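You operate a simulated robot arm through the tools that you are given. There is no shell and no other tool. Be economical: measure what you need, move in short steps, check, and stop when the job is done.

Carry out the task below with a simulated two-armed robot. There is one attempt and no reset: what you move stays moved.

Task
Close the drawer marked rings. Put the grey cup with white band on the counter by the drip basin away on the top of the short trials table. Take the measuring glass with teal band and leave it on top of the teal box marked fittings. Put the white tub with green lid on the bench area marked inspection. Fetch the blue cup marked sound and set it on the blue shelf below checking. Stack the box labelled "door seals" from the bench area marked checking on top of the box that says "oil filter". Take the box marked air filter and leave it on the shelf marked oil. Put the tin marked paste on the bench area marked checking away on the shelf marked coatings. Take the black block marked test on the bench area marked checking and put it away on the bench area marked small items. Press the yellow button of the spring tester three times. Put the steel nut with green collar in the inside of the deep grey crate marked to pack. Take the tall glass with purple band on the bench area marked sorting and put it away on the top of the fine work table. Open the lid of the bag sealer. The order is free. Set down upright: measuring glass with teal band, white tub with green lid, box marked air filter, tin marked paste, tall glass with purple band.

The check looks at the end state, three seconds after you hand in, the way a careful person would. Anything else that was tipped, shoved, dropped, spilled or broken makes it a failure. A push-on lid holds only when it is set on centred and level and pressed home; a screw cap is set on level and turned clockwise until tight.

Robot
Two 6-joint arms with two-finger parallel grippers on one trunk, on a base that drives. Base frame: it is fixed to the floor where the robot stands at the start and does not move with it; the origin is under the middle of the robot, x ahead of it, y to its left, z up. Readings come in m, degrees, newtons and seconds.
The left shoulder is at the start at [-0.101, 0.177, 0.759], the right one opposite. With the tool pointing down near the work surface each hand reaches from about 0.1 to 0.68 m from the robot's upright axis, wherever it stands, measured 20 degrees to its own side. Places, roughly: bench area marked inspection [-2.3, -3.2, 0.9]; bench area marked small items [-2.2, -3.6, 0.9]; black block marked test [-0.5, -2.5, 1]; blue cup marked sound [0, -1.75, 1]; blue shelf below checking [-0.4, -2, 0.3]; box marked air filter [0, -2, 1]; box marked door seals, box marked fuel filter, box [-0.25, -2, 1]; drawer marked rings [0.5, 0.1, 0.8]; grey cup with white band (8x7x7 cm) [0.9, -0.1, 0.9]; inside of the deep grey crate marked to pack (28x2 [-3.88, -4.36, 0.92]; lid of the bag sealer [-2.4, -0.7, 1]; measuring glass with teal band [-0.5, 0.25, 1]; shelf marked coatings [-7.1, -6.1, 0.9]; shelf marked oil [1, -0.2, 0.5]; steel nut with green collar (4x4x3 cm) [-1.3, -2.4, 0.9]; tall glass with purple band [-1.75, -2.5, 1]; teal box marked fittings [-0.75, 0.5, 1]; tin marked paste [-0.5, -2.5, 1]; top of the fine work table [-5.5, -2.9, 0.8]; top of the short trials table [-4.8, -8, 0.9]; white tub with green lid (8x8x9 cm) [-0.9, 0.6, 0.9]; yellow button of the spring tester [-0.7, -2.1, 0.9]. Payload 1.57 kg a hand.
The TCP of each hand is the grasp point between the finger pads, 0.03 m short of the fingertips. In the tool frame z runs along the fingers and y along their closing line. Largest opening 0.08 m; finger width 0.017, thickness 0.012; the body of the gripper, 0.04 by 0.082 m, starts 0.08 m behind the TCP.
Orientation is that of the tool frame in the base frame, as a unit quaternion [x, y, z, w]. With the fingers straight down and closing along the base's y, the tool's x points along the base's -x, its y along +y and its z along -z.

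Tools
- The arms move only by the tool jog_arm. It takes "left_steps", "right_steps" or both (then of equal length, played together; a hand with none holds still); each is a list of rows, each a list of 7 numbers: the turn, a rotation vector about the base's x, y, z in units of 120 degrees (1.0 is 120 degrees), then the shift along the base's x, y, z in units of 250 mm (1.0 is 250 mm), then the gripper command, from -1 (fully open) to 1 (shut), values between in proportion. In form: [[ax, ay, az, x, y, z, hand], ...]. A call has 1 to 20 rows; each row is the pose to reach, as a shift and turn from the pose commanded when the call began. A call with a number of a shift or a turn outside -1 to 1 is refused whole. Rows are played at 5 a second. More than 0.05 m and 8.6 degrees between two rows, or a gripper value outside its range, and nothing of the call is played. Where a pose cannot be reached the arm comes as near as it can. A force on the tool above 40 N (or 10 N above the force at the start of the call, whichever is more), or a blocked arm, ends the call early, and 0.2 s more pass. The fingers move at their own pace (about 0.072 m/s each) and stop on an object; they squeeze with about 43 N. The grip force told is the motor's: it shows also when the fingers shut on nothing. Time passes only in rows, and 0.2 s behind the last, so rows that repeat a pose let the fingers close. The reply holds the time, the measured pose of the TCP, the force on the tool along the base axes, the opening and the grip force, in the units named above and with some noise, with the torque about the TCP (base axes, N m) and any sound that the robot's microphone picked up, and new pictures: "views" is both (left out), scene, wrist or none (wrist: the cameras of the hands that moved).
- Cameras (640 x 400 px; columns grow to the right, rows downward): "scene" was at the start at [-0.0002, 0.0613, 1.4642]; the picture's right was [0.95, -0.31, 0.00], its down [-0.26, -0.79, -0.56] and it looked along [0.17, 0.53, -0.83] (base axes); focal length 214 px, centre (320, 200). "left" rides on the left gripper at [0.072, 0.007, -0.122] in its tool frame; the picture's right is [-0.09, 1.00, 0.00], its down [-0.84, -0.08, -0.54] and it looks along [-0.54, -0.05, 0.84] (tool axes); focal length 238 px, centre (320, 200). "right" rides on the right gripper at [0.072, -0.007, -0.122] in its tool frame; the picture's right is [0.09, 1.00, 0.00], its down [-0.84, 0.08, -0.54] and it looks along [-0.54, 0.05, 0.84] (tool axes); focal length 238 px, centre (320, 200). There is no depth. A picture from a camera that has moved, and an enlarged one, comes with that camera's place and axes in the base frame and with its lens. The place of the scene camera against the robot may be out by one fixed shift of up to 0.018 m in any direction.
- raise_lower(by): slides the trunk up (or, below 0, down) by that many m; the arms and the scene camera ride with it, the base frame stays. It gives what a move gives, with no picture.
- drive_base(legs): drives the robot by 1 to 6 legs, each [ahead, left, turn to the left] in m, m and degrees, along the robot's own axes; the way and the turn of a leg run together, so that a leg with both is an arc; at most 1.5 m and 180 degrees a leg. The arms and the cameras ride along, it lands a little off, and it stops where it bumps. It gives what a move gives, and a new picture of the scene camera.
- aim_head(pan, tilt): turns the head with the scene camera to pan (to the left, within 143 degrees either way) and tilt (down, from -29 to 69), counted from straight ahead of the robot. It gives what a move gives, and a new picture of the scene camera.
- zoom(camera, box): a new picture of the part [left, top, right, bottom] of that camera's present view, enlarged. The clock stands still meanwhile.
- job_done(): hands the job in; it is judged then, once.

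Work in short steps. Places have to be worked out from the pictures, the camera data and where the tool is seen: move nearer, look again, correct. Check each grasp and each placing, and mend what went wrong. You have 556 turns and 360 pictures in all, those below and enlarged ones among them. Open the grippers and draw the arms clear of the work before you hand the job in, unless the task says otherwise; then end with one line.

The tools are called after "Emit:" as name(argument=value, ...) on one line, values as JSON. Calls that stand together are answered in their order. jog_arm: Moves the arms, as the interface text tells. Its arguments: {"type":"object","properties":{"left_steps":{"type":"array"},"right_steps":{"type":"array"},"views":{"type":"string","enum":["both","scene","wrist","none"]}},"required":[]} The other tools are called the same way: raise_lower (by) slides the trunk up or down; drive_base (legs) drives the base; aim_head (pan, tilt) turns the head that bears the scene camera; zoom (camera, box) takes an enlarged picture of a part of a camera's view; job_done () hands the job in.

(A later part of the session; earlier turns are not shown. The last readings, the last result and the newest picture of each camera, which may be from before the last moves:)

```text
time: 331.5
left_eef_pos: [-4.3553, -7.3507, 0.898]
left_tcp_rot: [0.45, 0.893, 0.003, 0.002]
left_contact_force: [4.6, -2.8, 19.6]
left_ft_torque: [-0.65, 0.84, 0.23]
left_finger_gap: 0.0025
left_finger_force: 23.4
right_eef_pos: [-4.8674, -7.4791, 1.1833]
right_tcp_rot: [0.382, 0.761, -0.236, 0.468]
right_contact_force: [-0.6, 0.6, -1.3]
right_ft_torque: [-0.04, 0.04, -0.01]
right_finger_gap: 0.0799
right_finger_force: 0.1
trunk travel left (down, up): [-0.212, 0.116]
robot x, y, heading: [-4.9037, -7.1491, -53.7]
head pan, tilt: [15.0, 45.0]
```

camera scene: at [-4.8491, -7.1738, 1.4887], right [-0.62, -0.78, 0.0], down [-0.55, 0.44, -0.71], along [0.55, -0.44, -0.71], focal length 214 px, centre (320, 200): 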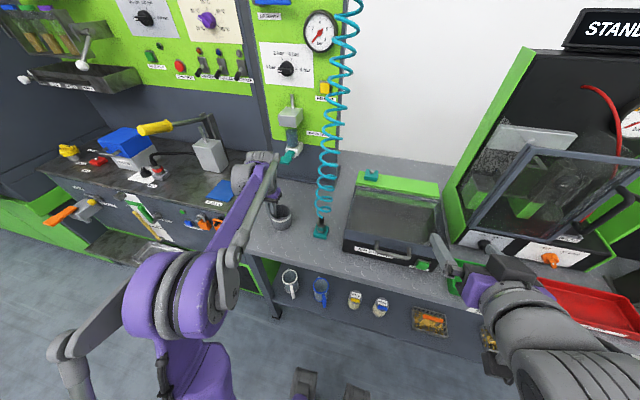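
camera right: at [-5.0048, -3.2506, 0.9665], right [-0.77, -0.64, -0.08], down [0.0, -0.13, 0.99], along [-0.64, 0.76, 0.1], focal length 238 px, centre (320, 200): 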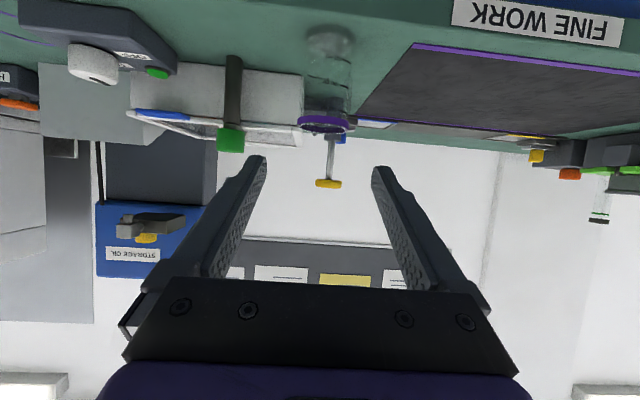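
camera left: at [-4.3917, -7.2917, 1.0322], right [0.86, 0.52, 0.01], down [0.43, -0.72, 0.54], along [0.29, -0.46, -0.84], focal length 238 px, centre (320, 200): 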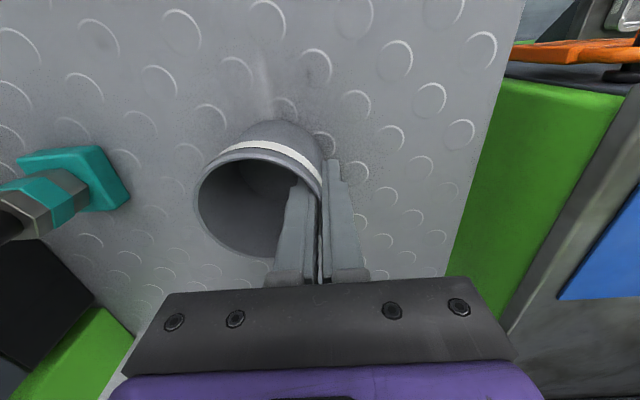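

Contact. Open moderately and lift out.

Emit:
jog_arm(left_steps=[[0, 0, 0, 0, 0, 0.004, 0.9], [0, 0, 0, 0, 0, 0.004, 0.5], [0, 0, 0, 0, 0, 0.004, 0], [0, 0, 0, 0, 0, 0.004, -0.2], [0, 0, 0, 0, 0, 0.004, -0.2], [0, 0, 0, 0, 0, 0.18, -0.2], [0, 0, 0, 0, 0, 0.36, -0.2], [0, 0, 0, 0, 0, 0.54, -0.2], [0, 0, 0, 0, 0, 0.72, -0.2], [0, 0, 0, 0, 0, 0.9, -0.5]])

```text
time: 333.7
left_eef_pos: [-4.3562, -7.3536, 1.1206]
left_tcp_rot: [0.45, 0.893, 0.004, 0.0]
left_contact_force: [0.7, 0.2, -0.3]
left_ft_torque: [-0.02, 0.0, 0.0]
left_finger_gap: 0.0598
left_finger_force: 0.1
right_eef_pos: [-4.8668, -7.4795, 1.1835]
right_tcp_rot: [0.381, 0.762, -0.235, 0.468]
right_contact_force: [0.3, 0.0, 0.8]
right_ft_torque: [0.01, -0.02, -0.02]
right_finger_gap: 0.08
right_finger_force: 0.0
trunk travel left (down, up): [-0.212, 0.116]
robot x, y, heading: [-4.9048, -7.1493, -53.3]
head pan, tilt: [15.0, 45.0]
camera scene: at [-4.8486, -7.1742, 1.4887], right [-0.62, -0.78, 0.0], down [-0.55, 0.44, -0.71], along [0.55, -0.44, -0.71], focal length 214 px, centre (320, 200)
camera left: at [-4.3928, -7.2925, 1.2424], right [0.86, 0.52, 0.01], down [0.43, -0.72, 0.54], along [0.28, -0.46, -0.84], focal length 238 px, centre (320, 200)
```

scene: 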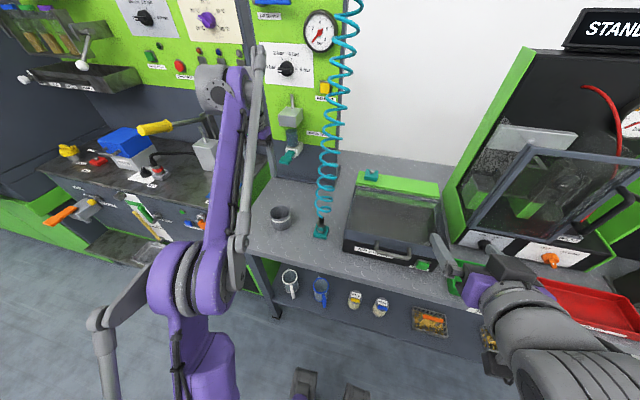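
left: 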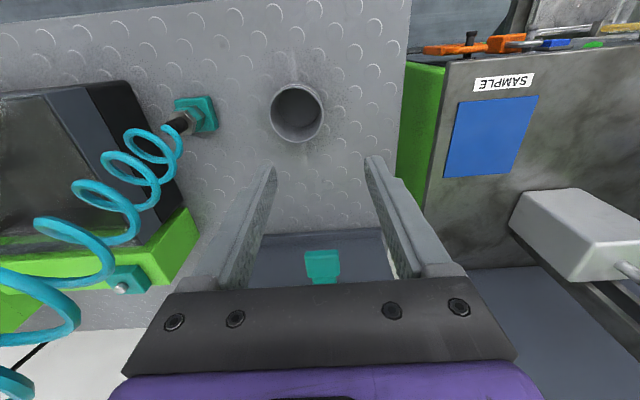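

Cup stands on SHORT TRIALS. Now return along the far side of the main bench to inspect crate and small-items areas.

Emit:
drive_base(legs=[[-0.38, 0, 0], [0, 0, 90], [1.3, 0, 0]])

Emit:
aim_head(pan=50, tilt=25)

```text
time: 346.1
left_eef_pos: [-3.8711, -5.5206, 1.1205]
left_tcp_rot: [-0.312, 0.95, 0.004, -0.001]
left_contact_force: [-0.6, 0.4, -0.7]
left_ft_torque: [-0.02, 0.01, 0.01]
left_finger_gap: 0.06
left_finger_force: 0.1
right_eef_pos: [-3.7471, -6.031, 1.1833]
right_tcp_rot: [-0.269, 0.808, 0.164, 0.497]
right_contact_force: [-0.4, 0.1, -0.7]
right_ft_torque: [-0.02, -0.02, 0.0]
right_finger_gap: 0.08
right_finger_force: 0.0
trunk travel left (down, up): [-0.212, 0.116]
robot x, y, heading: [-4.078, -6.0723, 36.5]
head pan, tilt: [15.0, 45.0]
camera scene: at [-4.0416, -6.0353, 1.4887], right [0.78, -0.62, 0.0], down [-0.44, -0.55, -0.71], along [0.44, 0.55, -0.71], focal length 214 px, centre (320, 200)
```

scene: 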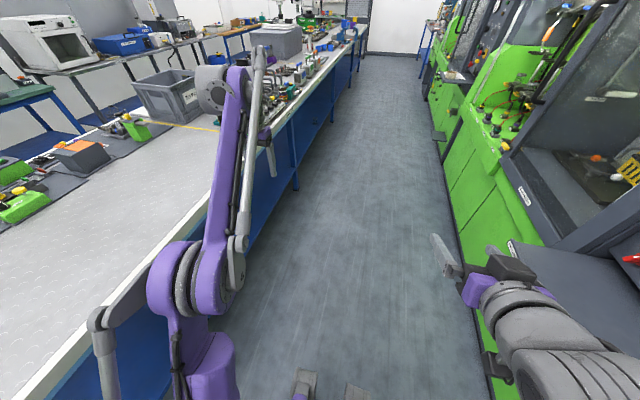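

```text
time: 347.1
left_eef_pos: [-3.8712, -5.5215, 1.1194]
left_tcp_rot: [-0.311, 0.95, 0.003, -0.001]
left_contact_force: [0.1, -1.1, -0.5]
left_ft_torque: [0.02, 0.03, -0.01]
left_finger_gap: 0.0602
left_finger_force: 0.0
right_eef_pos: [-3.7468, -6.032, 1.1839]
right_tcp_rot: [-0.268, 0.808, 0.164, 0.497]
right_contact_force: [0.6, 0.4, 0.1]
right_ft_torque: [-0.04, 0.02, 0.02]
right_finger_gap: 0.0798
right_finger_force: 0.0
trunk travel left (down, up): [-0.212, 0.116]
robot x, y, heading: [-4.0793, -6.0711, 36.3]
head pan, tilt: [50.0, 25.0]
camera scene: at [-4.0866, -6.0069, 1.5193], right [1.0, -0.06, 0.0], down [-0.03, -0.42, -0.91], along [0.06, 0.9, -0.42], focal length 214 px, centre (320, 200)
```

scene: 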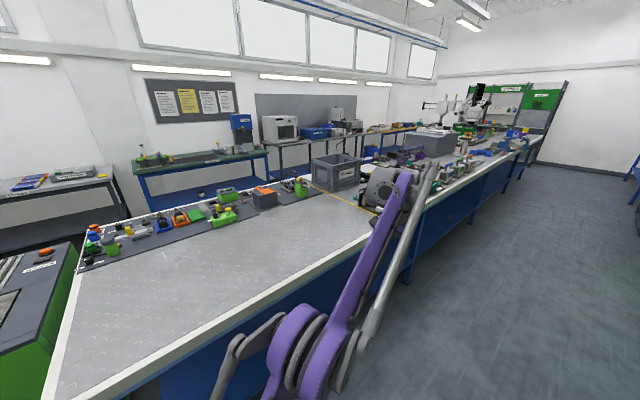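

Emit:
drive_base(legs=[[1.3, 0, 0.5], [1.0, 0, 0]])

Emit:
aim_head(pan=60, tilt=35)

```text
time: 358.4
left_eef_pos: [-2.0946, -4.0708, 1.1205]
left_tcp_rot: [-0.341, 0.94, 0.004, -0.002]
left_contact_force: [-0.3, -0.8, -0.7]
left_ft_torque: [0.01, 0.02, 0.04]
left_finger_gap: 0.06
left_finger_force: 0.2
right_eef_pos: [-1.9379, -4.5723, 1.1838]
right_tcp_rot: [-0.293, 0.8, 0.179, 0.492]
right_contact_force: [0.6, 0.2, -1.0]
right_ft_torque: [-0.03, -0.02, 0.02]
right_finger_gap: 0.0799
right_finger_force: 0.2
trunk travel left (down, up): [-0.212, 0.116]
robot x, y, heading: [-2.2645, -4.6301, 40.0]
head pan, tilt: [50.0, 25.0]
camera scene: at [-2.2792, -4.5697, 1.5193], right [1.0, 0.0, 0.0], down [0.0, -0.42, -0.91], along [0.0, 0.91, -0.42], focal length 214 px, centre (320, 200)
```

scene: 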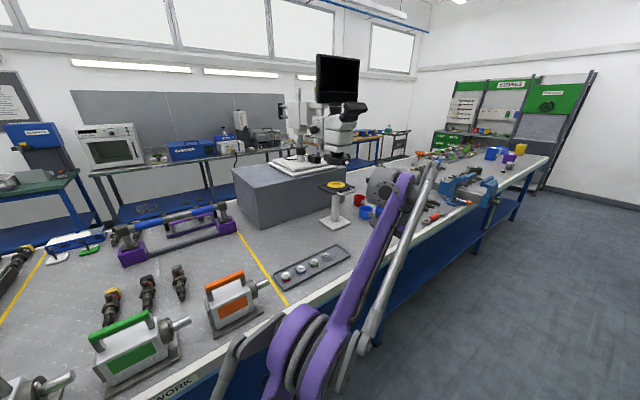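

```text
time: 359.2
left_eef_pos: [-2.0948, -4.0697, 1.12]
left_tcp_rot: [-0.342, 0.94, 0.004, -0.001]
left_contact_force: [-1.2, 0.1, 0.5]
left_ft_torque: [-0.01, 0.02, 0.01]
left_finger_gap: 0.0601
left_finger_force: 0.1
right_eef_pos: [-1.9383, -4.5728, 1.1842]
right_tcp_rot: [-0.294, 0.8, 0.179, 0.492]
right_contact_force: [0.0, 0.7, -0.8]
right_ft_torque: [0.01, -0.01, 0.01]
right_finger_gap: 0.0799
right_finger_force: 0.0
trunk travel left (down, up): [-0.212, 0.116]
robot x, y, heading: [-2.2666, -4.6283, 40.2]
head pan, tilt: [60.0, 35.0]
camera scene: at [-2.2947, -4.5752, 1.5036], right [0.98, 0.17, 0.0], down [0.1, -0.56, -0.82], along [-0.14, 0.81, -0.57], focal length 214 px, centre (320, 200)
```

scene: 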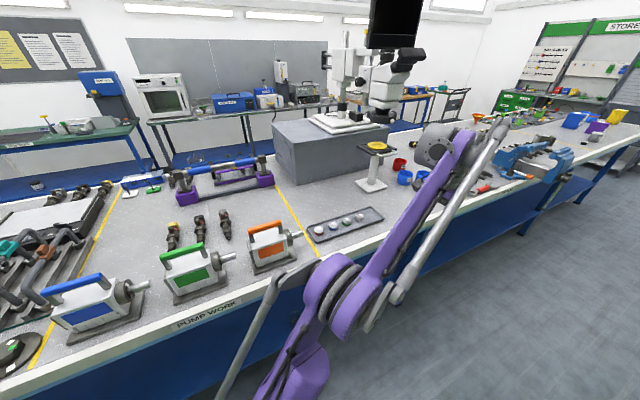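

Emit:
zoom(camera="scene", box=[240, 130, 480, 290])

```text
2.50 times, centred on (360, 210) of scene
camera zoom: at [-2.2947, -4.5752, 1.5036], right [0.98, 0.17, 0.0], down [0.1, -0.56, -0.82], along [-0.14, 0.81, -0.57], focal length 536 px, centre (220, 175)
```

zoom: 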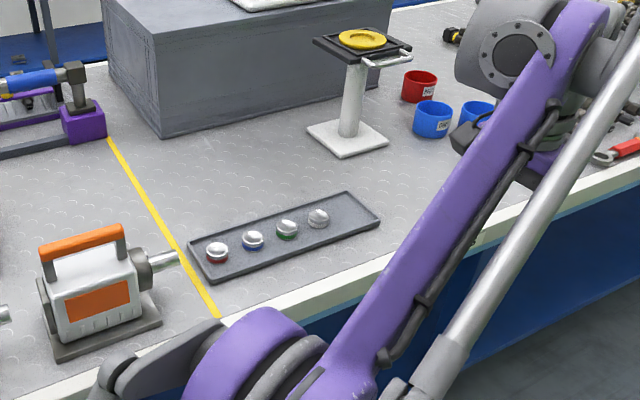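

Emit:
drive_base(legs=[[0.55, -0.15, -3]])

Emit:
aim_head(pan=100, tilt=40)

```text
time: 362.3
left_eef_pos: [-1.5624, -3.8691, 1.1207]
left_tcp_rot: [-0.319, 0.948, 0.003, -0.001]
left_contact_force: [0.3, 0.1, 0.7]
left_ft_torque: [0.0, 0.03, -0.01]
left_finger_gap: 0.0599
left_finger_force: 0.0
right_eef_pos: [-1.4307, -4.3784, 1.1832]
right_tcp_rot: [-0.274, 0.807, 0.167, 0.496]
right_contact_force: [0.5, -0.1, 0.1]
right_ft_torque: [-0.04, -0.02, 0.01]
right_finger_gap: 0.0797
right_finger_force: 0.0
trunk travel left (down, up): [-0.212, 0.116]
robot x, y, heading: [-1.7616, -4.4237, 37.3]
head pan, tilt: [60.0, 35.0]
camera scene: at [-1.7864, -4.3637, 1.5035], right [0.99, 0.12, 0.0], down [0.07, -0.57, -0.82], along [-0.1, 0.81, -0.57], focal length 214 px, centre (320, 200)
```

scene: 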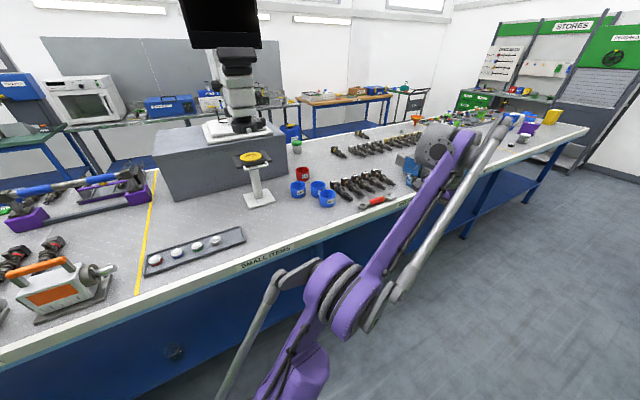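

```text
time: 363.4
left_eef_pos: [-1.5624, -3.8695, 1.1206]
left_tcp_rot: [-0.318, 0.948, 0.003, -0.001]
left_contact_force: [-0.5, -0.3, 0.4]
left_ft_torque: [0.0, -0.01, 0.0]
left_finger_gap: 0.0599
left_finger_force: 0.1
right_eef_pos: [-1.4302, -4.3778, 1.1829]
right_tcp_rot: [-0.273, 0.807, 0.167, 0.497]
right_contact_force: [0.2, 0.3, -0.2]
right_ft_torque: [0.0, 0.01, -0.02]
right_finger_gap: 0.0799
right_finger_force: 0.1
trunk travel left (down, up): [-0.212, 0.116]
robot x, y, heading: [-1.7615, -4.418, 37.2]
head pan, tilt: [100.0, 40.0]
camera scene: at [-1.838, -4.3933, 1.496], right [0.68, 0.73, 0.0], down [0.47, -0.44, -0.77], along [-0.56, 0.52, -0.64], focal length 214 px, centre (320, 200)
```

scene: 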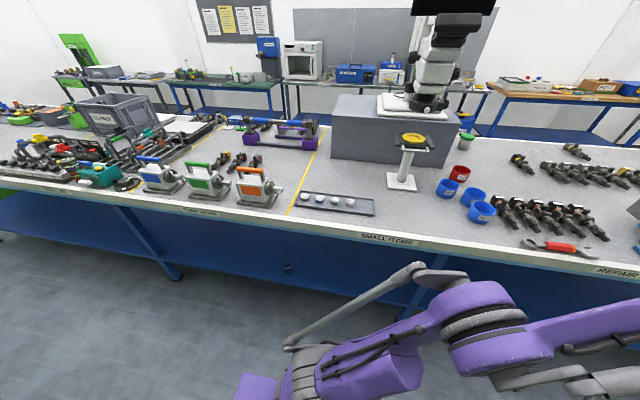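

Small-items zone is clear (free spot near u≈-3.86, v≈-1.73). Next go to the checking area on the far side for door seals / sound cup / tin / block.

Emit:
drive_base(legs=[[1.4, 0, 0], [1.2, 0, 0], [0, 0, 89.5]])

Emit:
aim_head(pan=0, tilt=40)

```text
time: 379.8
left_eef_pos: [-0.293, -2.6332, 1.1204]
left_tcp_rot: [0.902, -0.431, -0.002, 0.003]
left_contact_force: [-1.2, -0.5, 0.5]
left_ft_torque: [-0.01, 0.0, -0.05]
left_finger_gap: 0.0597
left_finger_force: 0.1
right_eef_pos: [0.2109, -2.4855, 1.1837]
right_tcp_rot: [0.77, -0.363, -0.474, -0.224]
right_contact_force: [0.3, -0.7, 0.3]
right_ft_torque: [0.02, 0.02, 0.0]
right_finger_gap: 0.0801
right_finger_force: 0.1
trunk travel left (down, up): [-0.212, 0.116]
robot x, y, heading: [0.2651, -2.8109, 129.0]
head pan, tilt: [100.0, 40.0]
camera scene: at [0.2499, -2.9135, 1.496], right [-0.76, 0.66, 0.0], down [0.42, 0.49, -0.77], along [-0.5, -0.58, -0.64], focal length 214 px, centre (320, 200)
```

scene: 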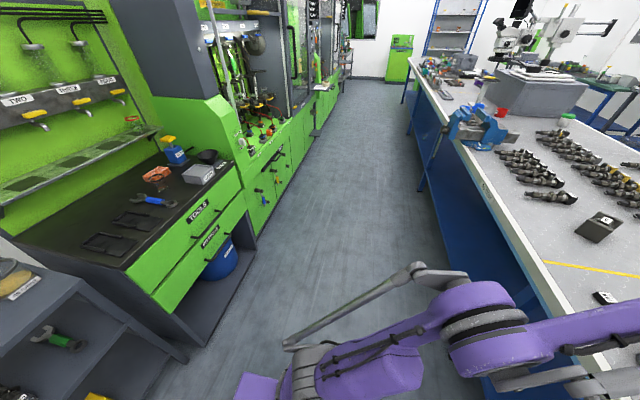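

```text
time: 381.6
left_eef_pos: [-0.2936, -2.6323, 1.1207]
left_tcp_rot: [0.903, -0.431, -0.001, 0.003]
left_contact_force: [-0.1, -0.6, 0.1]
left_ft_torque: [0.01, 0.0, 0.0]
left_finger_gap: 0.0601
left_finger_force: 0.0
right_eef_pos: [0.2105, -2.485, 1.1827]
right_tcp_rot: [0.77, -0.364, -0.473, -0.225]
right_contact_force: [-0.7, 0.3, -0.1]
right_ft_torque: [-0.02, 0.03, 0.03]
right_finger_gap: 0.08
right_finger_force: 0.0
trunk travel left (down, up): [-0.212, 0.116]
robot x, y, heading: [0.2637, -2.8103, 129.1]
head pan, tilt: [0.0, 40.0]
camera scene: at [0.252, -2.7833, 1.496], right [0.78, 0.63, 0.0], down [0.41, -0.5, -0.77], along [-0.48, 0.59, -0.64], focal length 214 px, centre (320, 200)
```

scene: 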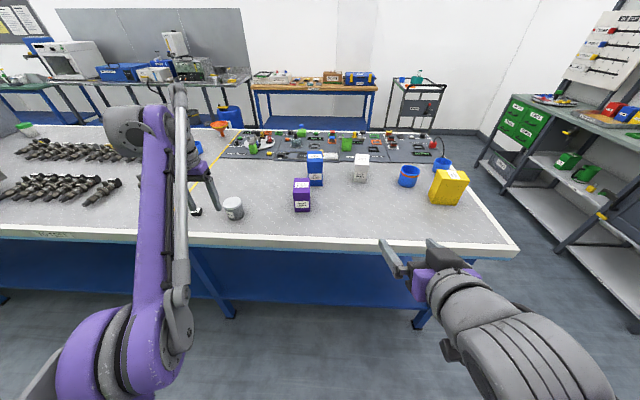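

Emit:
zoom(camera="scene", box=[180, 130, 480, 260])

```text
2.13 times, centred on (330, 195) of scene
camera zoom: at [0.252, -2.7833, 1.496], right [0.78, 0.63, 0.0], down [0.41, -0.5, -0.77], along [-0.48, 0.59, -0.64], focal length 458 px, centre (299, 211)
```

zoom: 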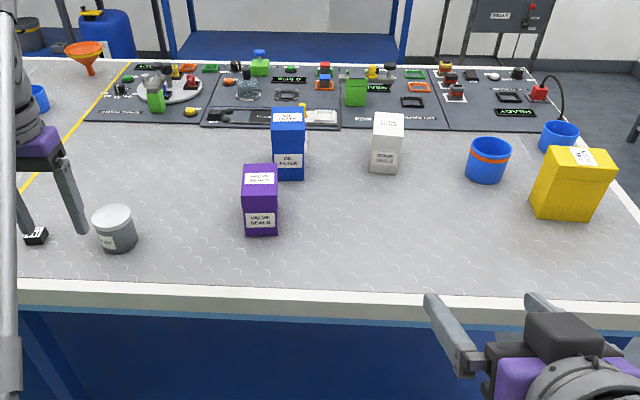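

Emit:
drive_base(legs=[[0.26, 0.0, -2]])

Emit:
aim_head(pan=0, tilt=48)

Emit:
zoom(camera="scene", box=[200, 60, 440, 220])

```text
time: 383.4
left_eef_pos: [-0.4435, -2.4174, 1.1201]
left_tcp_rot: [0.896, -0.444, 0.0, 0.004]
left_contact_force: [0.5, 0.4, 0.3]
left_ft_torque: [-0.02, -0.04, 0.0]
left_finger_gap: 0.0599
left_finger_force: 0.1
right_eef_pos: [0.0645, -2.2842, 1.1828]
right_tcp_rot: [0.764, -0.376, -0.47, -0.232]
right_contact_force: [0.0, -0.3, 0.3]
right_ft_torque: [0.0, -0.01, -0.01]
right_finger_gap: 0.0798
right_finger_force: 0.1
trunk travel left (down, up): [-0.212, 0.116]
robot x, y, heading: [0.1077, -2.6147, 127.3]
head pan, tilt: [0.0, 40.0]
camera scene: at [0.0965, -2.5832, 1.496], right [0.8, 0.61, 0.0], down [0.39, -0.51, -0.77], along [-0.46, 0.61, -0.64], focal length 214 px, centre (320, 200)
```

scene: 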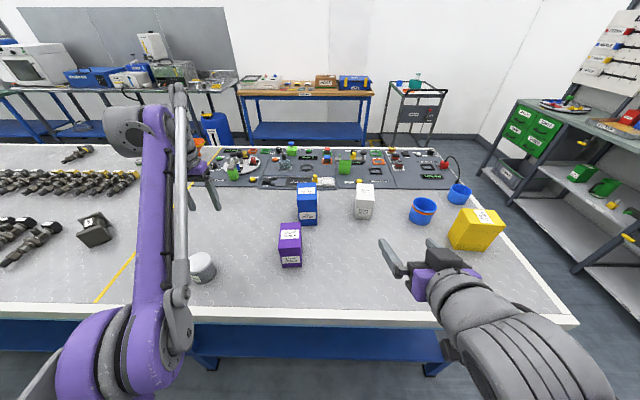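

```text
time: 384.1
left_eef_pos: [-0.4459, -2.4174, 1.12]
left_tcp_rot: [0.896, -0.444, -0.002, 0.004]
left_contact_force: [-0.5, -0.2, -1.3]
left_ft_torque: [0.0, -0.01, -0.01]
left_finger_gap: 0.0598
left_finger_force: 0.1
right_eef_pos: [0.0647, -2.2848, 1.1831]
right_tcp_rot: [0.764, -0.376, -0.469, -0.232]
right_contact_force: [-0.3, 0.6, -0.2]
right_ft_torque: [-0.02, -0.01, -0.02]
right_finger_gap: 0.08
right_finger_force: 0.0
trunk travel left (down, up): [-0.212, 0.116]
robot x, y, heading: [0.1083, -2.6129, 127.3]
head pan, tilt: [0.0, 48.0]
camera scene: at [0.1006, -2.5886, 1.4846], right [0.8, 0.61, 0.0], down [0.45, -0.59, -0.67], along [-0.41, 0.53, -0.74], focal length 214 px, centre (320, 200)
```

scene: 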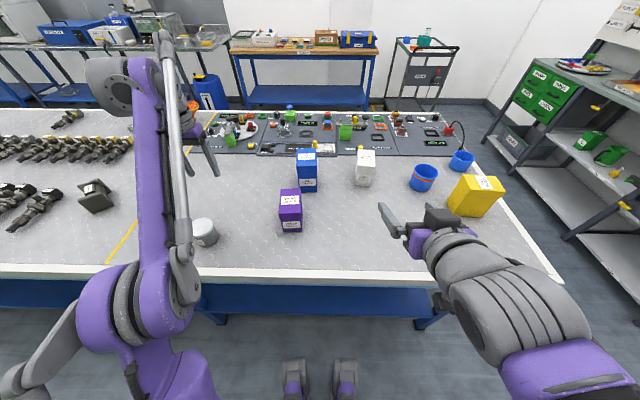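

```text
2.50 times, centred on (320, 140) of scene
camera zoom: at [0.1006, -2.5886, 1.4846], right [0.8, 0.61, 0.0], down [0.45, -0.59, -0.67], along [-0.41, 0.53, -0.74], focal length 536 px, centre (320, 350)
```

zoom: 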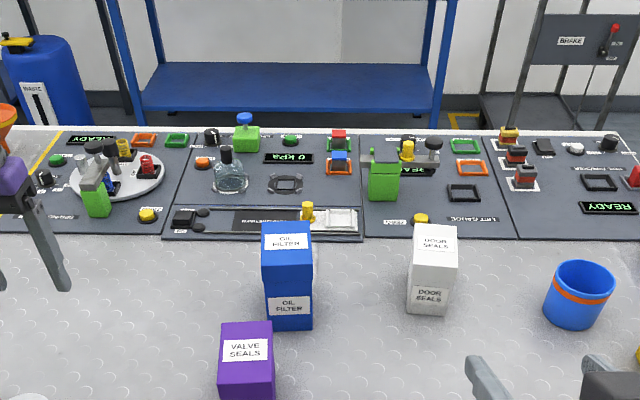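

White (door seals) box is turned about −18° against me, centre ≈ (-0.155, -1.937). Approach with the right hand, adjusting tilt, then yaw.

Emit:
jog_arm(right_steps=[[-0.008, -0.006, 0, -0.092, 0.122, -0.05, -1], [-0.017, -0.013, 0, -0.184, 0.245, -0.1, -1], [-0.025, -0.019, 0, -0.276, 0.367, -0.15, -1], [-0.033, -0.025, 0, -0.368, 0.489, -0.2, -1], [-0.041, -0.032, 0, -0.46, 0.612, -0.25, -1], [-0.05, -0.038, 0, -0.552, 0.734, -0.3, -1], [-0.058, -0.044, 0, -0.645, 0.857, -0.36, -1], [-0.066, -0.05, 0, -0.737, 0.979, -0.42, -1]], views="none")

Emit:
jog_arm(right_steps=[[0, 0, -0.05, 0, 0, -0.06, -1], [0, 0, -0.1, 0, 0, -0.12, -1], [0, 0, -0.15, 0, 0, -0.19, -1]])

```text
time: 385.9
left_eef_pos: [-0.4449, -2.4157, 1.1201]
left_tcp_rot: [0.896, -0.444, -0.001, 0.003]
left_contact_force: [-0.8, -0.1, -0.5]
left_ft_torque: [-0.03, 0.0, 0.0]
left_finger_gap: 0.0599
left_finger_force: 0.0
right_eef_pos: [-0.1188, -2.0382, 1.0787]
right_tcp_rot: [0.802, -0.396, -0.401, -0.199]
right_contact_force: [0.1, -0.2, 1.3]
right_ft_torque: [0.01, -0.01, -0.01]
right_finger_gap: 0.0801
right_finger_force: 0.0
trunk travel left (down, up): [-0.212, 0.116]
robot x, y, heading: [0.1071, -2.6093, 127.1]
head pan, tilt: [0.0, 48.0]
```

```text
time: 386.7
left_eef_pos: [-0.4443, -2.4178, 1.1199]
left_tcp_rot: [0.896, -0.444, 0.0, 0.004]
left_contact_force: [-0.3, -0.5, 0.8]
left_ft_torque: [0.01, -0.01, 0.01]
left_finger_gap: 0.0602
left_finger_force: 0.0
right_eef_pos: [-0.1195, -2.0397, 1.0314]
right_tcp_rot: [0.73, -0.515, -0.366, -0.26]
right_contact_force: [0.6, 0.4, 0.0]
right_ft_torque: [0.02, 0.01, 0.0]
right_finger_gap: 0.0801
right_finger_force: 0.0
trunk travel left (down, up): [-0.212, 0.116]
robot x, y, heading: [0.1077, -2.6161, 127.3]
head pan, tilt: [0.0, 48.0]
camera scene: at [0.1001, -2.5884, 1.4845], right [0.8, 0.61, 0.0], down [0.45, -0.59, -0.67], along [-0.41, 0.53, -0.74], focal length 214 px, centre (320, 200)
camera right: at [-0.0664, -2.1697, 1.0474], right [-0.92, -0.38, -0.08], down [-0.1, 0.04, 0.99], along [-0.38, 0.92, -0.07], focal length 238 px, centre (320, 200)
```

scene: 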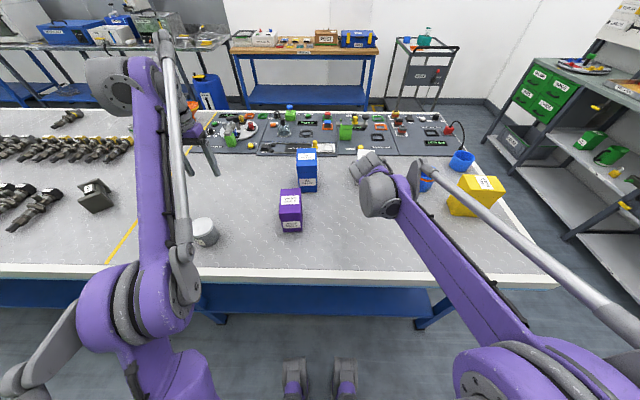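
right: 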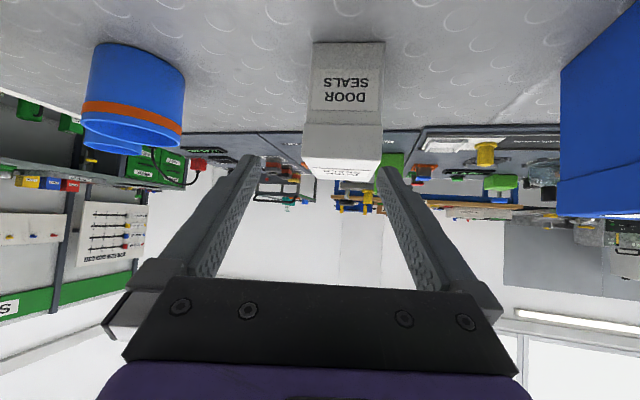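

Emit:
jog_arm(right_steps=[[0, 0, 0, -0.068, -0.024, 0, -1], [0, 0, 0, -0.097, 0.06, -0.085, -1], [0, 0, 0, -0.126, 0.143, -0.17, -1], [0, 0, 0, -0.154, 0.226, -0.255, -1], [0, 0, 0, -0.183, 0.309, -0.34, -1]], views="wrist")

```text
time: 387.9
left_eef_pos: [-0.4445, -2.4171, 1.12]
left_tcp_rot: [0.896, -0.444, 0.0, 0.003]
left_contact_force: [-0.1, -0.2, -0.3]
left_ft_torque: [0.01, 0.03, 0.03]
left_finger_gap: 0.06
left_finger_force: 0.1
right_eef_pos: [-0.1674, -1.9617, 0.9454]
right_tcp_rot: [0.73, -0.515, -0.367, -0.259]
right_contact_force: [-0.3, 0.2, 0.6]
right_ft_torque: [-0.01, -0.04, -0.02]
right_finger_gap: 0.0799
right_finger_force: 0.1
trunk travel left (down, up): [-0.212, 0.116]
robot x, y, heading: [0.1134, -2.6141, 127.1]
head pan, tilt: [0.0, 48.0]
camera right: at [-0.1145, -2.0907, 0.9608], right [-0.92, -0.39, -0.07], down [-0.1, 0.04, 0.99], along [-0.38, 0.92, -0.07], focal length 238 px, centre (320, 200)
```

right: 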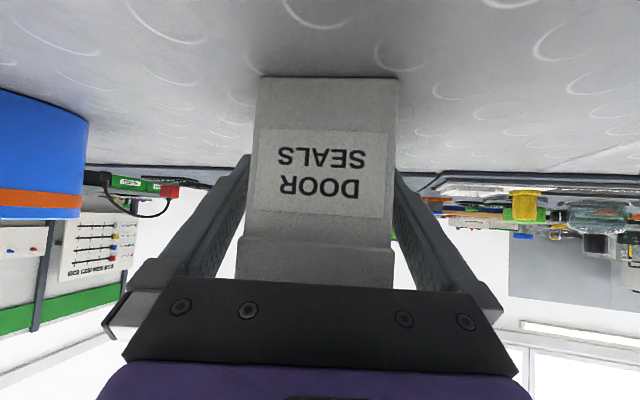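

Emit:
jog_arm(right_steps=[[0, 0, 0, 0, 0, 0, 0], [0, 0, 0, 0, 0, 0, 1], [0, 0, 0, 0, 0, 0, 1], [0, 0, 0, 0, 0, 0, 1]], views="none")

Emit:
jog_arm(right_steps=[[0, 0, 0, 0, 0, 0.13, 1], [0, 0, 0, 0, 0, 0.26, 1], [0, 0, 0, 0, 0, 0.39, 1], [0, 0, 0, 0, 0, 0.52, 1], [0, 0, 0, 0, 0, 0.65, 1], [0, 0, 0.05, 0, 0, 0.72, 1], [0, 0, 0.1, 0, 0, 0.72, 1], [0, 0, 0.15, 0, 0, 0.72, 1]])

```text
time: 388.9
left_eef_pos: [-0.4446, -2.4175, 1.1199]
left_tcp_rot: [0.896, -0.444, -0.002, 0.003]
left_contact_force: [0.5, 0.7, 0.0]
left_ft_torque: [0.0, 0.01, -0.04]
left_finger_gap: 0.06
left_finger_force: 0.0
right_eef_pos: [-0.1665, -1.9607, 0.9462]
right_tcp_rot: [0.73, -0.516, -0.365, -0.259]
right_contact_force: [0.1, -0.7, 0.5]
right_ft_torque: [-0.01, -0.03, 0.01]
right_finger_gap: 0.0617
right_finger_force: 43.7
trunk travel left (down, up): [-0.212, 0.116]
robot x, y, heading: [0.1133, -2.6127, 127.3]
head pan, tilt: [0.0, 48.0]
```

```text
time: 390.7
left_eef_pos: [-0.4438, -2.4164, 1.1207]
left_tcp_rot: [0.896, -0.444, -0.002, 0.003]
left_contact_force: [-0.6, -0.3, -0.2]
left_ft_torque: [-0.01, 0.0, -0.02]
left_finger_gap: 0.0601
left_finger_force: 0.2
right_eef_pos: [-0.1656, -1.963, 1.1286]
right_tcp_rot: [0.802, -0.395, -0.402, -0.198]
right_contact_force: [0.5, -0.3, -1.8]
right_ft_torque: [-0.01, 0.0, -0.01]
right_finger_gap: 0.0617
right_finger_force: 42.8
trunk travel left (down, up): [-0.212, 0.116]
robot x, y, heading: [0.1079, -2.6166, 127.3]
head pan, tilt: [0.0, 48.0]
camera scene: at [0.1009, -2.5882, 1.4845], right [0.8, 0.61, 0.0], down [0.45, -0.59, -0.67], along [-0.41, 0.53, -0.74], focal length 214 px, centre (320, 200)
camera right: at [-0.0747, -2.0696, 1.1438], right [-0.76, -0.65, -0.07], down [-0.1, 0.0, 0.99], along [-0.65, 0.76, -0.07], focal length 238 px, centre (320, 200)
```

scene: 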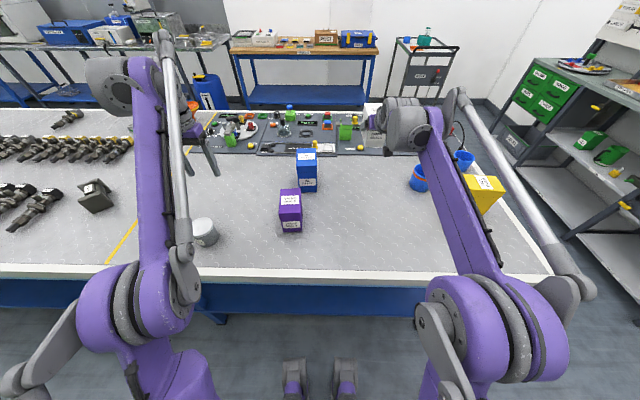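
right: 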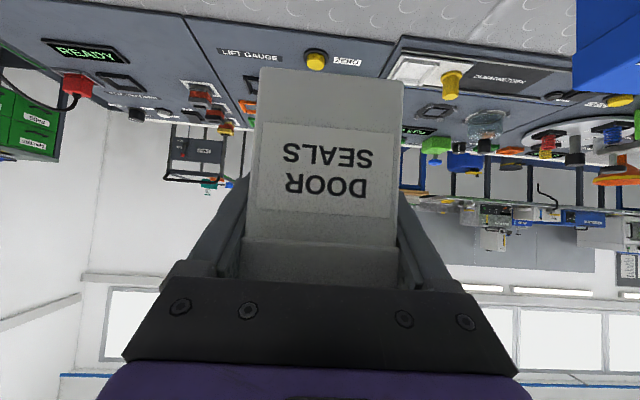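

Held well and squared. Move over the oil filter box.

Emit:
jog_arm(right_steps=[[0, 0, 0, -0.112, -0.125, 0, 1], [0, 0, 0, -0.224, -0.25, 0, 1], [0, 0, 0, -0.336, -0.376, 0, 1], [0, 0, 0, -0.448, -0.5, 0, 1], [0, 0, 0, -0.56, -0.626, 0, 1]])

Emit:
zoom(camera="scene", box=[220, 90, 420, 250])

```text
time: 391.9
left_eef_pos: [-0.4445, -2.4184, 1.1205]
left_tcp_rot: [0.896, -0.444, -0.002, 0.002]
left_contact_force: [-1.1, 0.6, 0.2]
left_ft_torque: [-0.01, 0.0, 0.01]
left_finger_gap: 0.0604
left_finger_force: 0.0
right_eef_pos: [-0.304, -2.1235, 1.1239]
right_tcp_rot: [0.802, -0.395, -0.402, -0.198]
right_contact_force: [0.1, -1.1, -1.0]
right_ft_torque: [0.01, -0.02, -0.01]
right_finger_gap: 0.0614
right_finger_force: 43.1
trunk travel left (down, up): [-0.212, 0.116]
robot x, y, heading: [0.1107, -2.6139, 127.2]
head pan, tilt: [0.0, 48.0]
camera scene: at [0.0997, -2.5892, 1.4845], right [0.8, 0.61, 0.0], down [0.45, -0.59, -0.67], along [-0.41, 0.53, -0.74], focal length 214 px, centre (320, 200)
camera right: at [-0.2141, -2.2298, 1.1396], right [-0.76, -0.65, -0.07], down [-0.1, 0.0, 0.99], along [-0.65, 0.76, -0.07], focal length 238 px, centre (320, 200)
```

scene: 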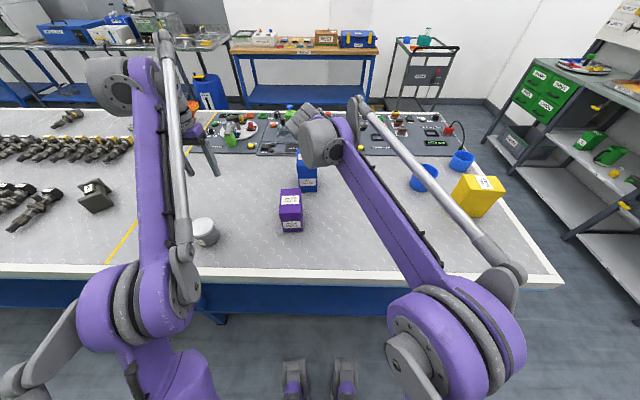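
right: 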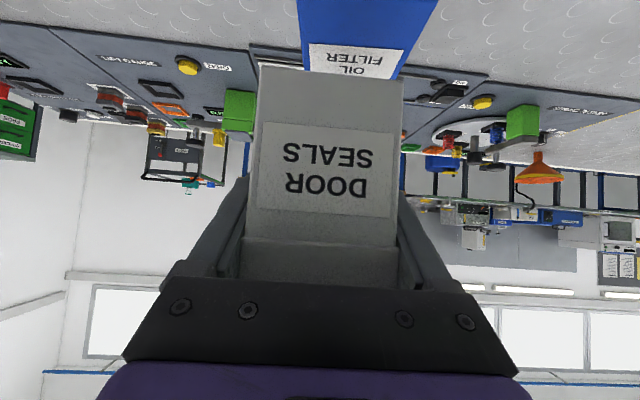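

```text
2.50 times, centred on (320, 170) of scene
camera zoom: at [0.0997, -2.5892, 1.4845], right [0.8, 0.61, 0.0], down [0.45, -0.59, -0.67], along [-0.41, 0.53, -0.74], focal length 536 px, centre (320, 275)
```

zoom: 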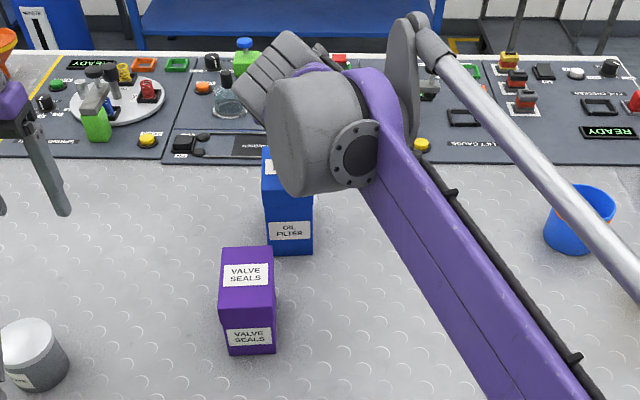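

Wrist view shows the blue lid top centre about 1.6 cm to the robot's left of the held box. Correct and lower.

Emit:
jog_arm(right_steps=[[0, 0, 0, -0.051, -0.039, 0, 1], [0, 0, 0, -0.051, -0.039, -0.06, 1], [0, 0, 0, -0.051, -0.039, -0.1, 1], [0, 0, 0, -0.051, -0.039, -0.12, 1]], views="wrist")

```text
time: 392.9
left_eef_pos: [-0.444, -2.4178, 1.1192]
left_tcp_rot: [0.896, -0.444, -0.002, 0.003]
left_contact_force: [0.0, 0.4, -1.0]
left_ft_torque: [0.0, 0.0, 0.02]
left_finger_gap: 0.0601
left_finger_force: 0.0
right_eef_pos: [-0.3185, -2.1293, 1.0963]
right_tcp_rot: [0.802, -0.395, -0.402, -0.199]
right_contact_force: [-0.8, 0.0, -1.2]
right_ft_torque: [-0.01, -0.01, -0.03]
right_finger_gap: 0.0617
right_finger_force: 43.3
trunk travel left (down, up): [-0.212, 0.116]
robot x, y, heading: [0.1111, -2.6098, 127.3]
head pan, tilt: [0.0, 48.0]
camera right: at [-0.2272, -2.2352, 1.1123], right [-0.76, -0.65, -0.07], down [-0.1, 0.01, 0.99], along [-0.65, 0.76, -0.07], focal length 238 px, centre (320, 200)
```

right: 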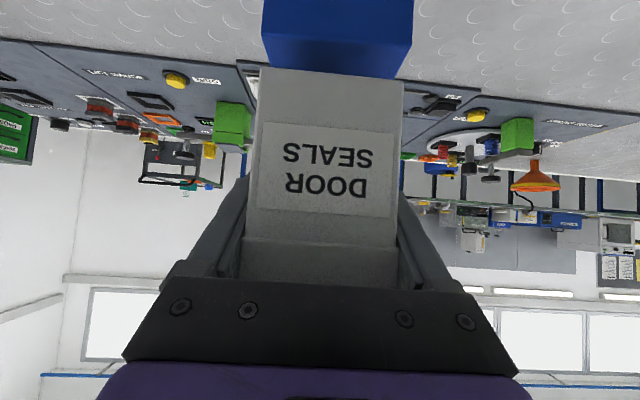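

Emit:
jog_arm(right_steps=[[0, 0, 0, 0.019, -0.025, 0, 1], [0, 0, 0, 0.019, -0.025, -0.012, 1], [0, 0, 0, 0.019, -0.025, -0.022, 1], [0, 0, 0, 0.019, -0.025, -0.032, 1], [0, 0, 0, 0.019, -0.025, -0.032, 1]], views="none")

```text
time: 394.1
left_eef_pos: [-0.4433, -2.4169, 1.1189]
left_tcp_rot: [0.896, -0.444, -0.002, 0.002]
left_contact_force: [0.4, -0.3, -0.2]
left_ft_torque: [0.01, 0.0, -0.01]
left_finger_gap: 0.0602
left_finger_force: 0.2
right_eef_pos: [-0.3124, -2.1339, 1.0895]
right_tcp_rot: [0.802, -0.395, -0.402, -0.199]
right_contact_force: [0.4, -0.3, -1.8]
right_ft_torque: [-0.02, -0.01, -0.02]
right_finger_gap: 0.0618
right_finger_force: 42.9
trunk travel left (down, up): [-0.212, 0.116]
robot x, y, heading: [0.1113, -2.6156, 127.5]
head pan, tilt: [0.0, 48.0]
```

Emit:
jog_arm(right_steps=[[0, 0, 0, 0, 0, -0.01, 1], [0, 0, 0, 0, 0, -0.02, 1], [0, 0, 0, 0, 0, -0.03, 1], [0, 0, 0, 0, 0, -0.03, 1]], views="none")

```text
time: 395.1
left_eef_pos: [-0.4445, -2.4168, 1.1209]
left_tcp_rot: [0.896, -0.444, -0.001, 0.003]
left_contact_force: [-0.1, -0.7, -0.1]
left_ft_torque: [0.0, 0.02, 0.05]
left_finger_gap: 0.0599
left_finger_force: 0.0
right_eef_pos: [-0.3126, -2.1338, 1.0819]
right_tcp_rot: [0.802, -0.394, -0.403, -0.199]
right_contact_force: [0.0, 0.5, -1.5]
right_ft_torque: [0.0, 0.0, -0.01]
right_finger_gap: 0.0615
right_finger_force: 43.7
trunk travel left (down, up): [-0.212, 0.116]
robot x, y, heading: [0.1077, -2.613, 127.3]
head pan, tilt: [0.0, 48.0]
```

Emit:
jog_arm(right_steps=[[0, 0, 0, 0, 0, -0.01, 1], [0, 0, 0, 0, 0, -0.02, 1], [0, 0, 0, 0, 0, -0.02, 1]], views="wrist")

```text
time: 395.9
left_eef_pos: [-0.4437, -2.4174, 1.1218]
left_tcp_rot: [0.896, -0.444, -0.001, 0.003]
left_contact_force: [-0.7, 0.5, 0.4]
left_ft_torque: [0.03, 0.0, 0.01]
left_finger_gap: 0.0604
left_finger_force: 0.0
right_eef_pos: [-0.3135, -2.1331, 1.0762]
right_tcp_rot: [0.802, -0.395, -0.403, -0.199]
right_contact_force: [0.1, -0.3, -0.4]
right_ft_torque: [0.08, 0.16, -0.03]
right_finger_gap: 0.0615
right_finger_force: 42.9
trunk travel left (down, up): [-0.212, 0.116]
robot x, y, heading: [0.1071, -2.6169, 127.3]
head pan, tilt: [0.0, 48.0]
camera right: at [-0.2233, -2.2416, 1.0915], right [-0.76, -0.65, -0.07], down [-0.1, 0.0, 0.99], along [-0.65, 0.76, -0.07], focal length 238 px, centre (320, 200)
```

right: 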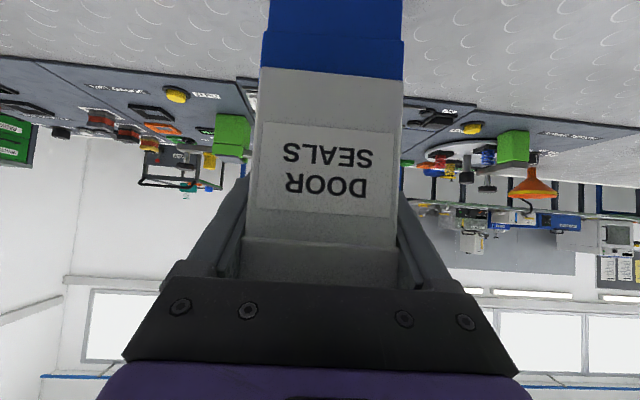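

Emit:
jog_arm(right_steps=[[0, 0, 0, 0, 0, -0.008, 1], [0, 0, 0, 0, 0, -0.012, 1], [0, 0, 0, 0, 0, -0.012, 1]], views="none")

```text
time: 396.8
left_eef_pos: [-0.4435, -2.4178, 1.122]
left_tcp_rot: [0.896, -0.444, -0.001, 0.004]
left_contact_force: [0.8, 0.2, -0.3]
left_ft_torque: [0.04, 0.04, 0.01]
left_finger_gap: 0.0601
left_finger_force: 0.0
right_eef_pos: [-0.3134, -2.1354, 1.0755]
right_tcp_rot: [0.801, -0.393, -0.404, -0.199]
right_contact_force: [1.0, 0.0, 16.4]
right_ft_torque: [-0.45, -0.28, -0.02]
right_finger_gap: 0.0616
right_finger_force: 43.3
trunk travel left (down, up): [-0.212, 0.116]
robot x, y, heading: [0.1078, -2.6172, 127.2]
head pan, tilt: [0.0, 48.0]
stopped in row 3 (right hand): the force on the tool passed its limit at 40 N (the readings are from after the stop); the commanded pose is now the measured one
```

Stacked. Release and back out.

Emit:
jog_arm(right_steps=[[0, 0, 0, 0, 0, 0.003, 0.3], [0, 0, 0, 0, 0, 0.003, -0.4], [0, 0, 0, 0, 0, 0.003, -1], [0, 0, 0, 0, 0, 0.003, -1], [0, 0, 0, 0.073, -0.095, 0.1, -1], [0, 0, 0, 0.146, -0.19, 0.2, -1], [0, 0, 0, 0.22, -0.285, 0.3, -1], [0, 0, 0, 0.293, -0.38, 0.36, -1], [0, 0, 0, 0.366, -0.475, 0.4, -1]])

Emit:
zoom(camera="scene", box=[200, 60, 480, 260])

```text
time: 398.8
left_eef_pos: [-0.4436, -2.4181, 1.1206]
left_tcp_rot: [0.896, -0.443, -0.001, 0.003]
left_contact_force: [0.4, -0.6, 0.1]
left_ft_torque: [-0.02, 0.02, -0.01]
left_finger_gap: 0.0603
left_finger_force: 0.0
right_eef_pos: [-0.22, -2.2572, 1.1764]
right_tcp_rot: [0.801, -0.394, -0.404, -0.2]
right_contact_force: [0.3, -0.9, -0.6]
right_ft_torque: [-0.02, -0.01, 0.0]
right_finger_gap: 0.08
right_finger_force: 0.0
trunk travel left (down, up): [-0.212, 0.116]
robot x, y, heading: [0.107, -2.6138, 127.4]
head pan, tilt: [0.0, 48.0]
camera scene: at [0.1014, -2.5891, 1.4845], right [0.8, 0.61, 0.0], down [0.45, -0.59, -0.67], along [-0.41, 0.53, -0.74], focal length 214 px, centre (320, 200)
camera right: at [-0.1287, -2.3655, 1.1905], right [-0.75, -0.65, -0.07], down [-0.1, 0.0, 0.99], along [-0.65, 0.76, -0.07], focal length 238 px, centre (320, 200)
```

scene: 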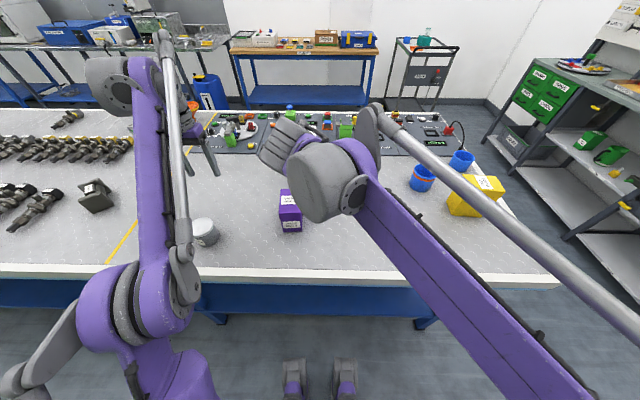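
right: 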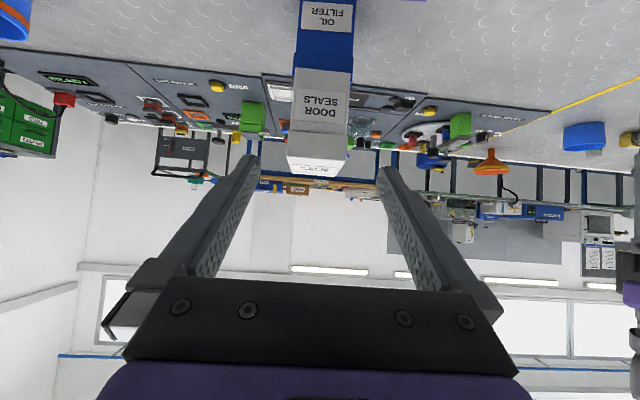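

```text
2.00 times, centred on (340, 160) of scene
camera zoom: at [0.1014, -2.5891, 1.4845], right [0.8, 0.61, 0.0], down [0.45, -0.59, -0.67], along [-0.41, 0.53, -0.74], focal length 429 px, centre (280, 280)
```

zoom: 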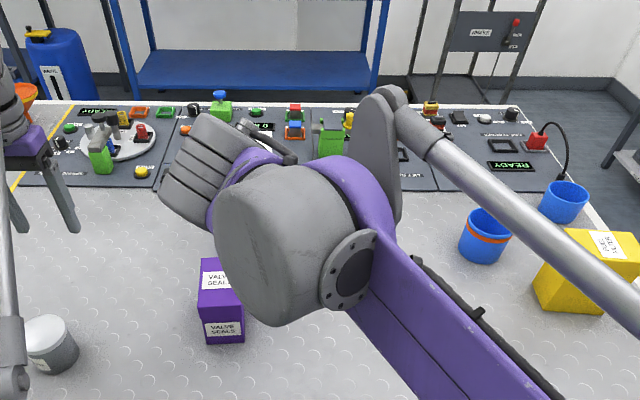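

Stack is good. Now the "sound" cup at the bench end: drive around to the end, facing it.

Emit:
drive_base(legs=[[-0.35, 0, 0], [0, -1.3, 0], [0, 0, 89.5], [0, -0.9, 0]])

Emit:
aim_head(pan=0, tilt=50)

```text
time: 423.7
left_eef_pos: [0.5952, -2.0129, 1.1216]
left_tcp_rot: [0.938, 0.346, 0.001, 0.004]
left_contact_force: [0.0, 0.5, 0.4]
left_ft_torque: [0.02, -0.02, 0.03]
left_finger_gap: 0.0599
left_finger_force: 0.1
right_eef_pos: [0.4245, -1.7999, 1.1763]
right_tcp_rot: [0.838, 0.311, -0.421, 0.155]
right_contact_force: [-0.2, -0.2, -0.2]
right_ft_torque: [0.03, 0.03, -0.01]
right_finger_gap: 0.0799
right_finger_force: 0.0
trunk travel left (down, up): [-0.212, 0.116]
robot x, y, heading: [0.7642, -1.4518, -139.4]
head pan, tilt: [0.0, 48.0]
camera scene: at [0.7486, -1.4829, 1.4845], right [-0.65, 0.76, 0.0], down [0.57, 0.48, -0.67], along [-0.51, -0.43, -0.74], focal length 214 px, centre (320, 200)
```

scene: 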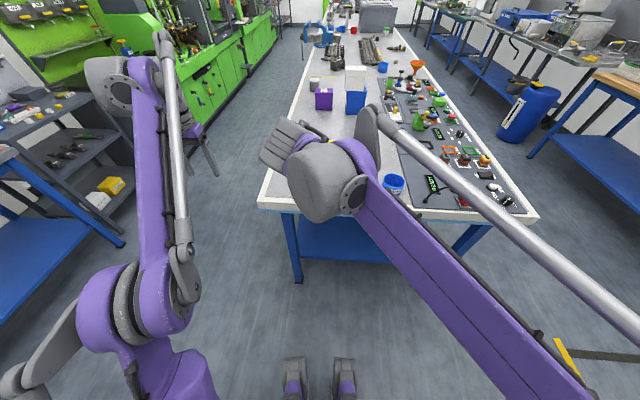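

```text
time: 424.3
left_eef_pos: [0.5953, -2.0135, 1.1208]
left_tcp_rot: [0.939, 0.345, 0.001, 0.004]
left_contact_force: [-0.6, 0.7, 0.7]
left_ft_torque: [0.03, 0.0, -0.01]
left_finger_gap: 0.0598
left_finger_force: 0.1
right_eef_pos: [0.4248, -1.798, 1.1755]
right_tcp_rot: [0.838, 0.311, -0.421, 0.155]
right_contact_force: [-0.5, 0.3, 0.3]
right_ft_torque: [-0.03, 0.05, -0.01]
right_finger_gap: 0.0798
right_finger_force: 0.0
trunk travel left (down, up): [-0.212, 0.116]
robot x, y, heading: [0.7648, -1.4482, -139.5]
head pan, tilt: [0.0, 50.0]
camera scene: at [0.75, -1.4818, 1.4818], right [-0.65, 0.76, 0.0], down [0.58, 0.5, -0.64], along [-0.49, -0.42, -0.77], focal length 214 px, centre (320, 200)
```

scene: 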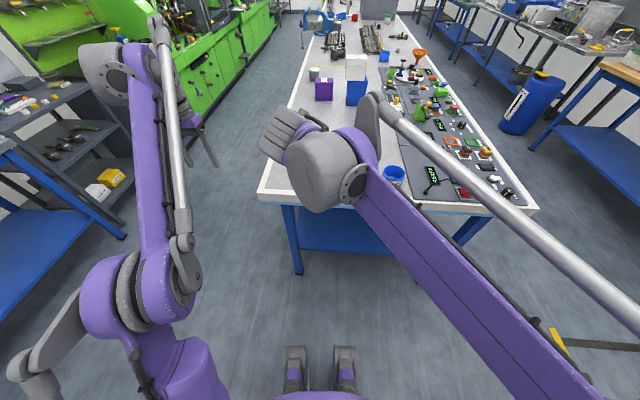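

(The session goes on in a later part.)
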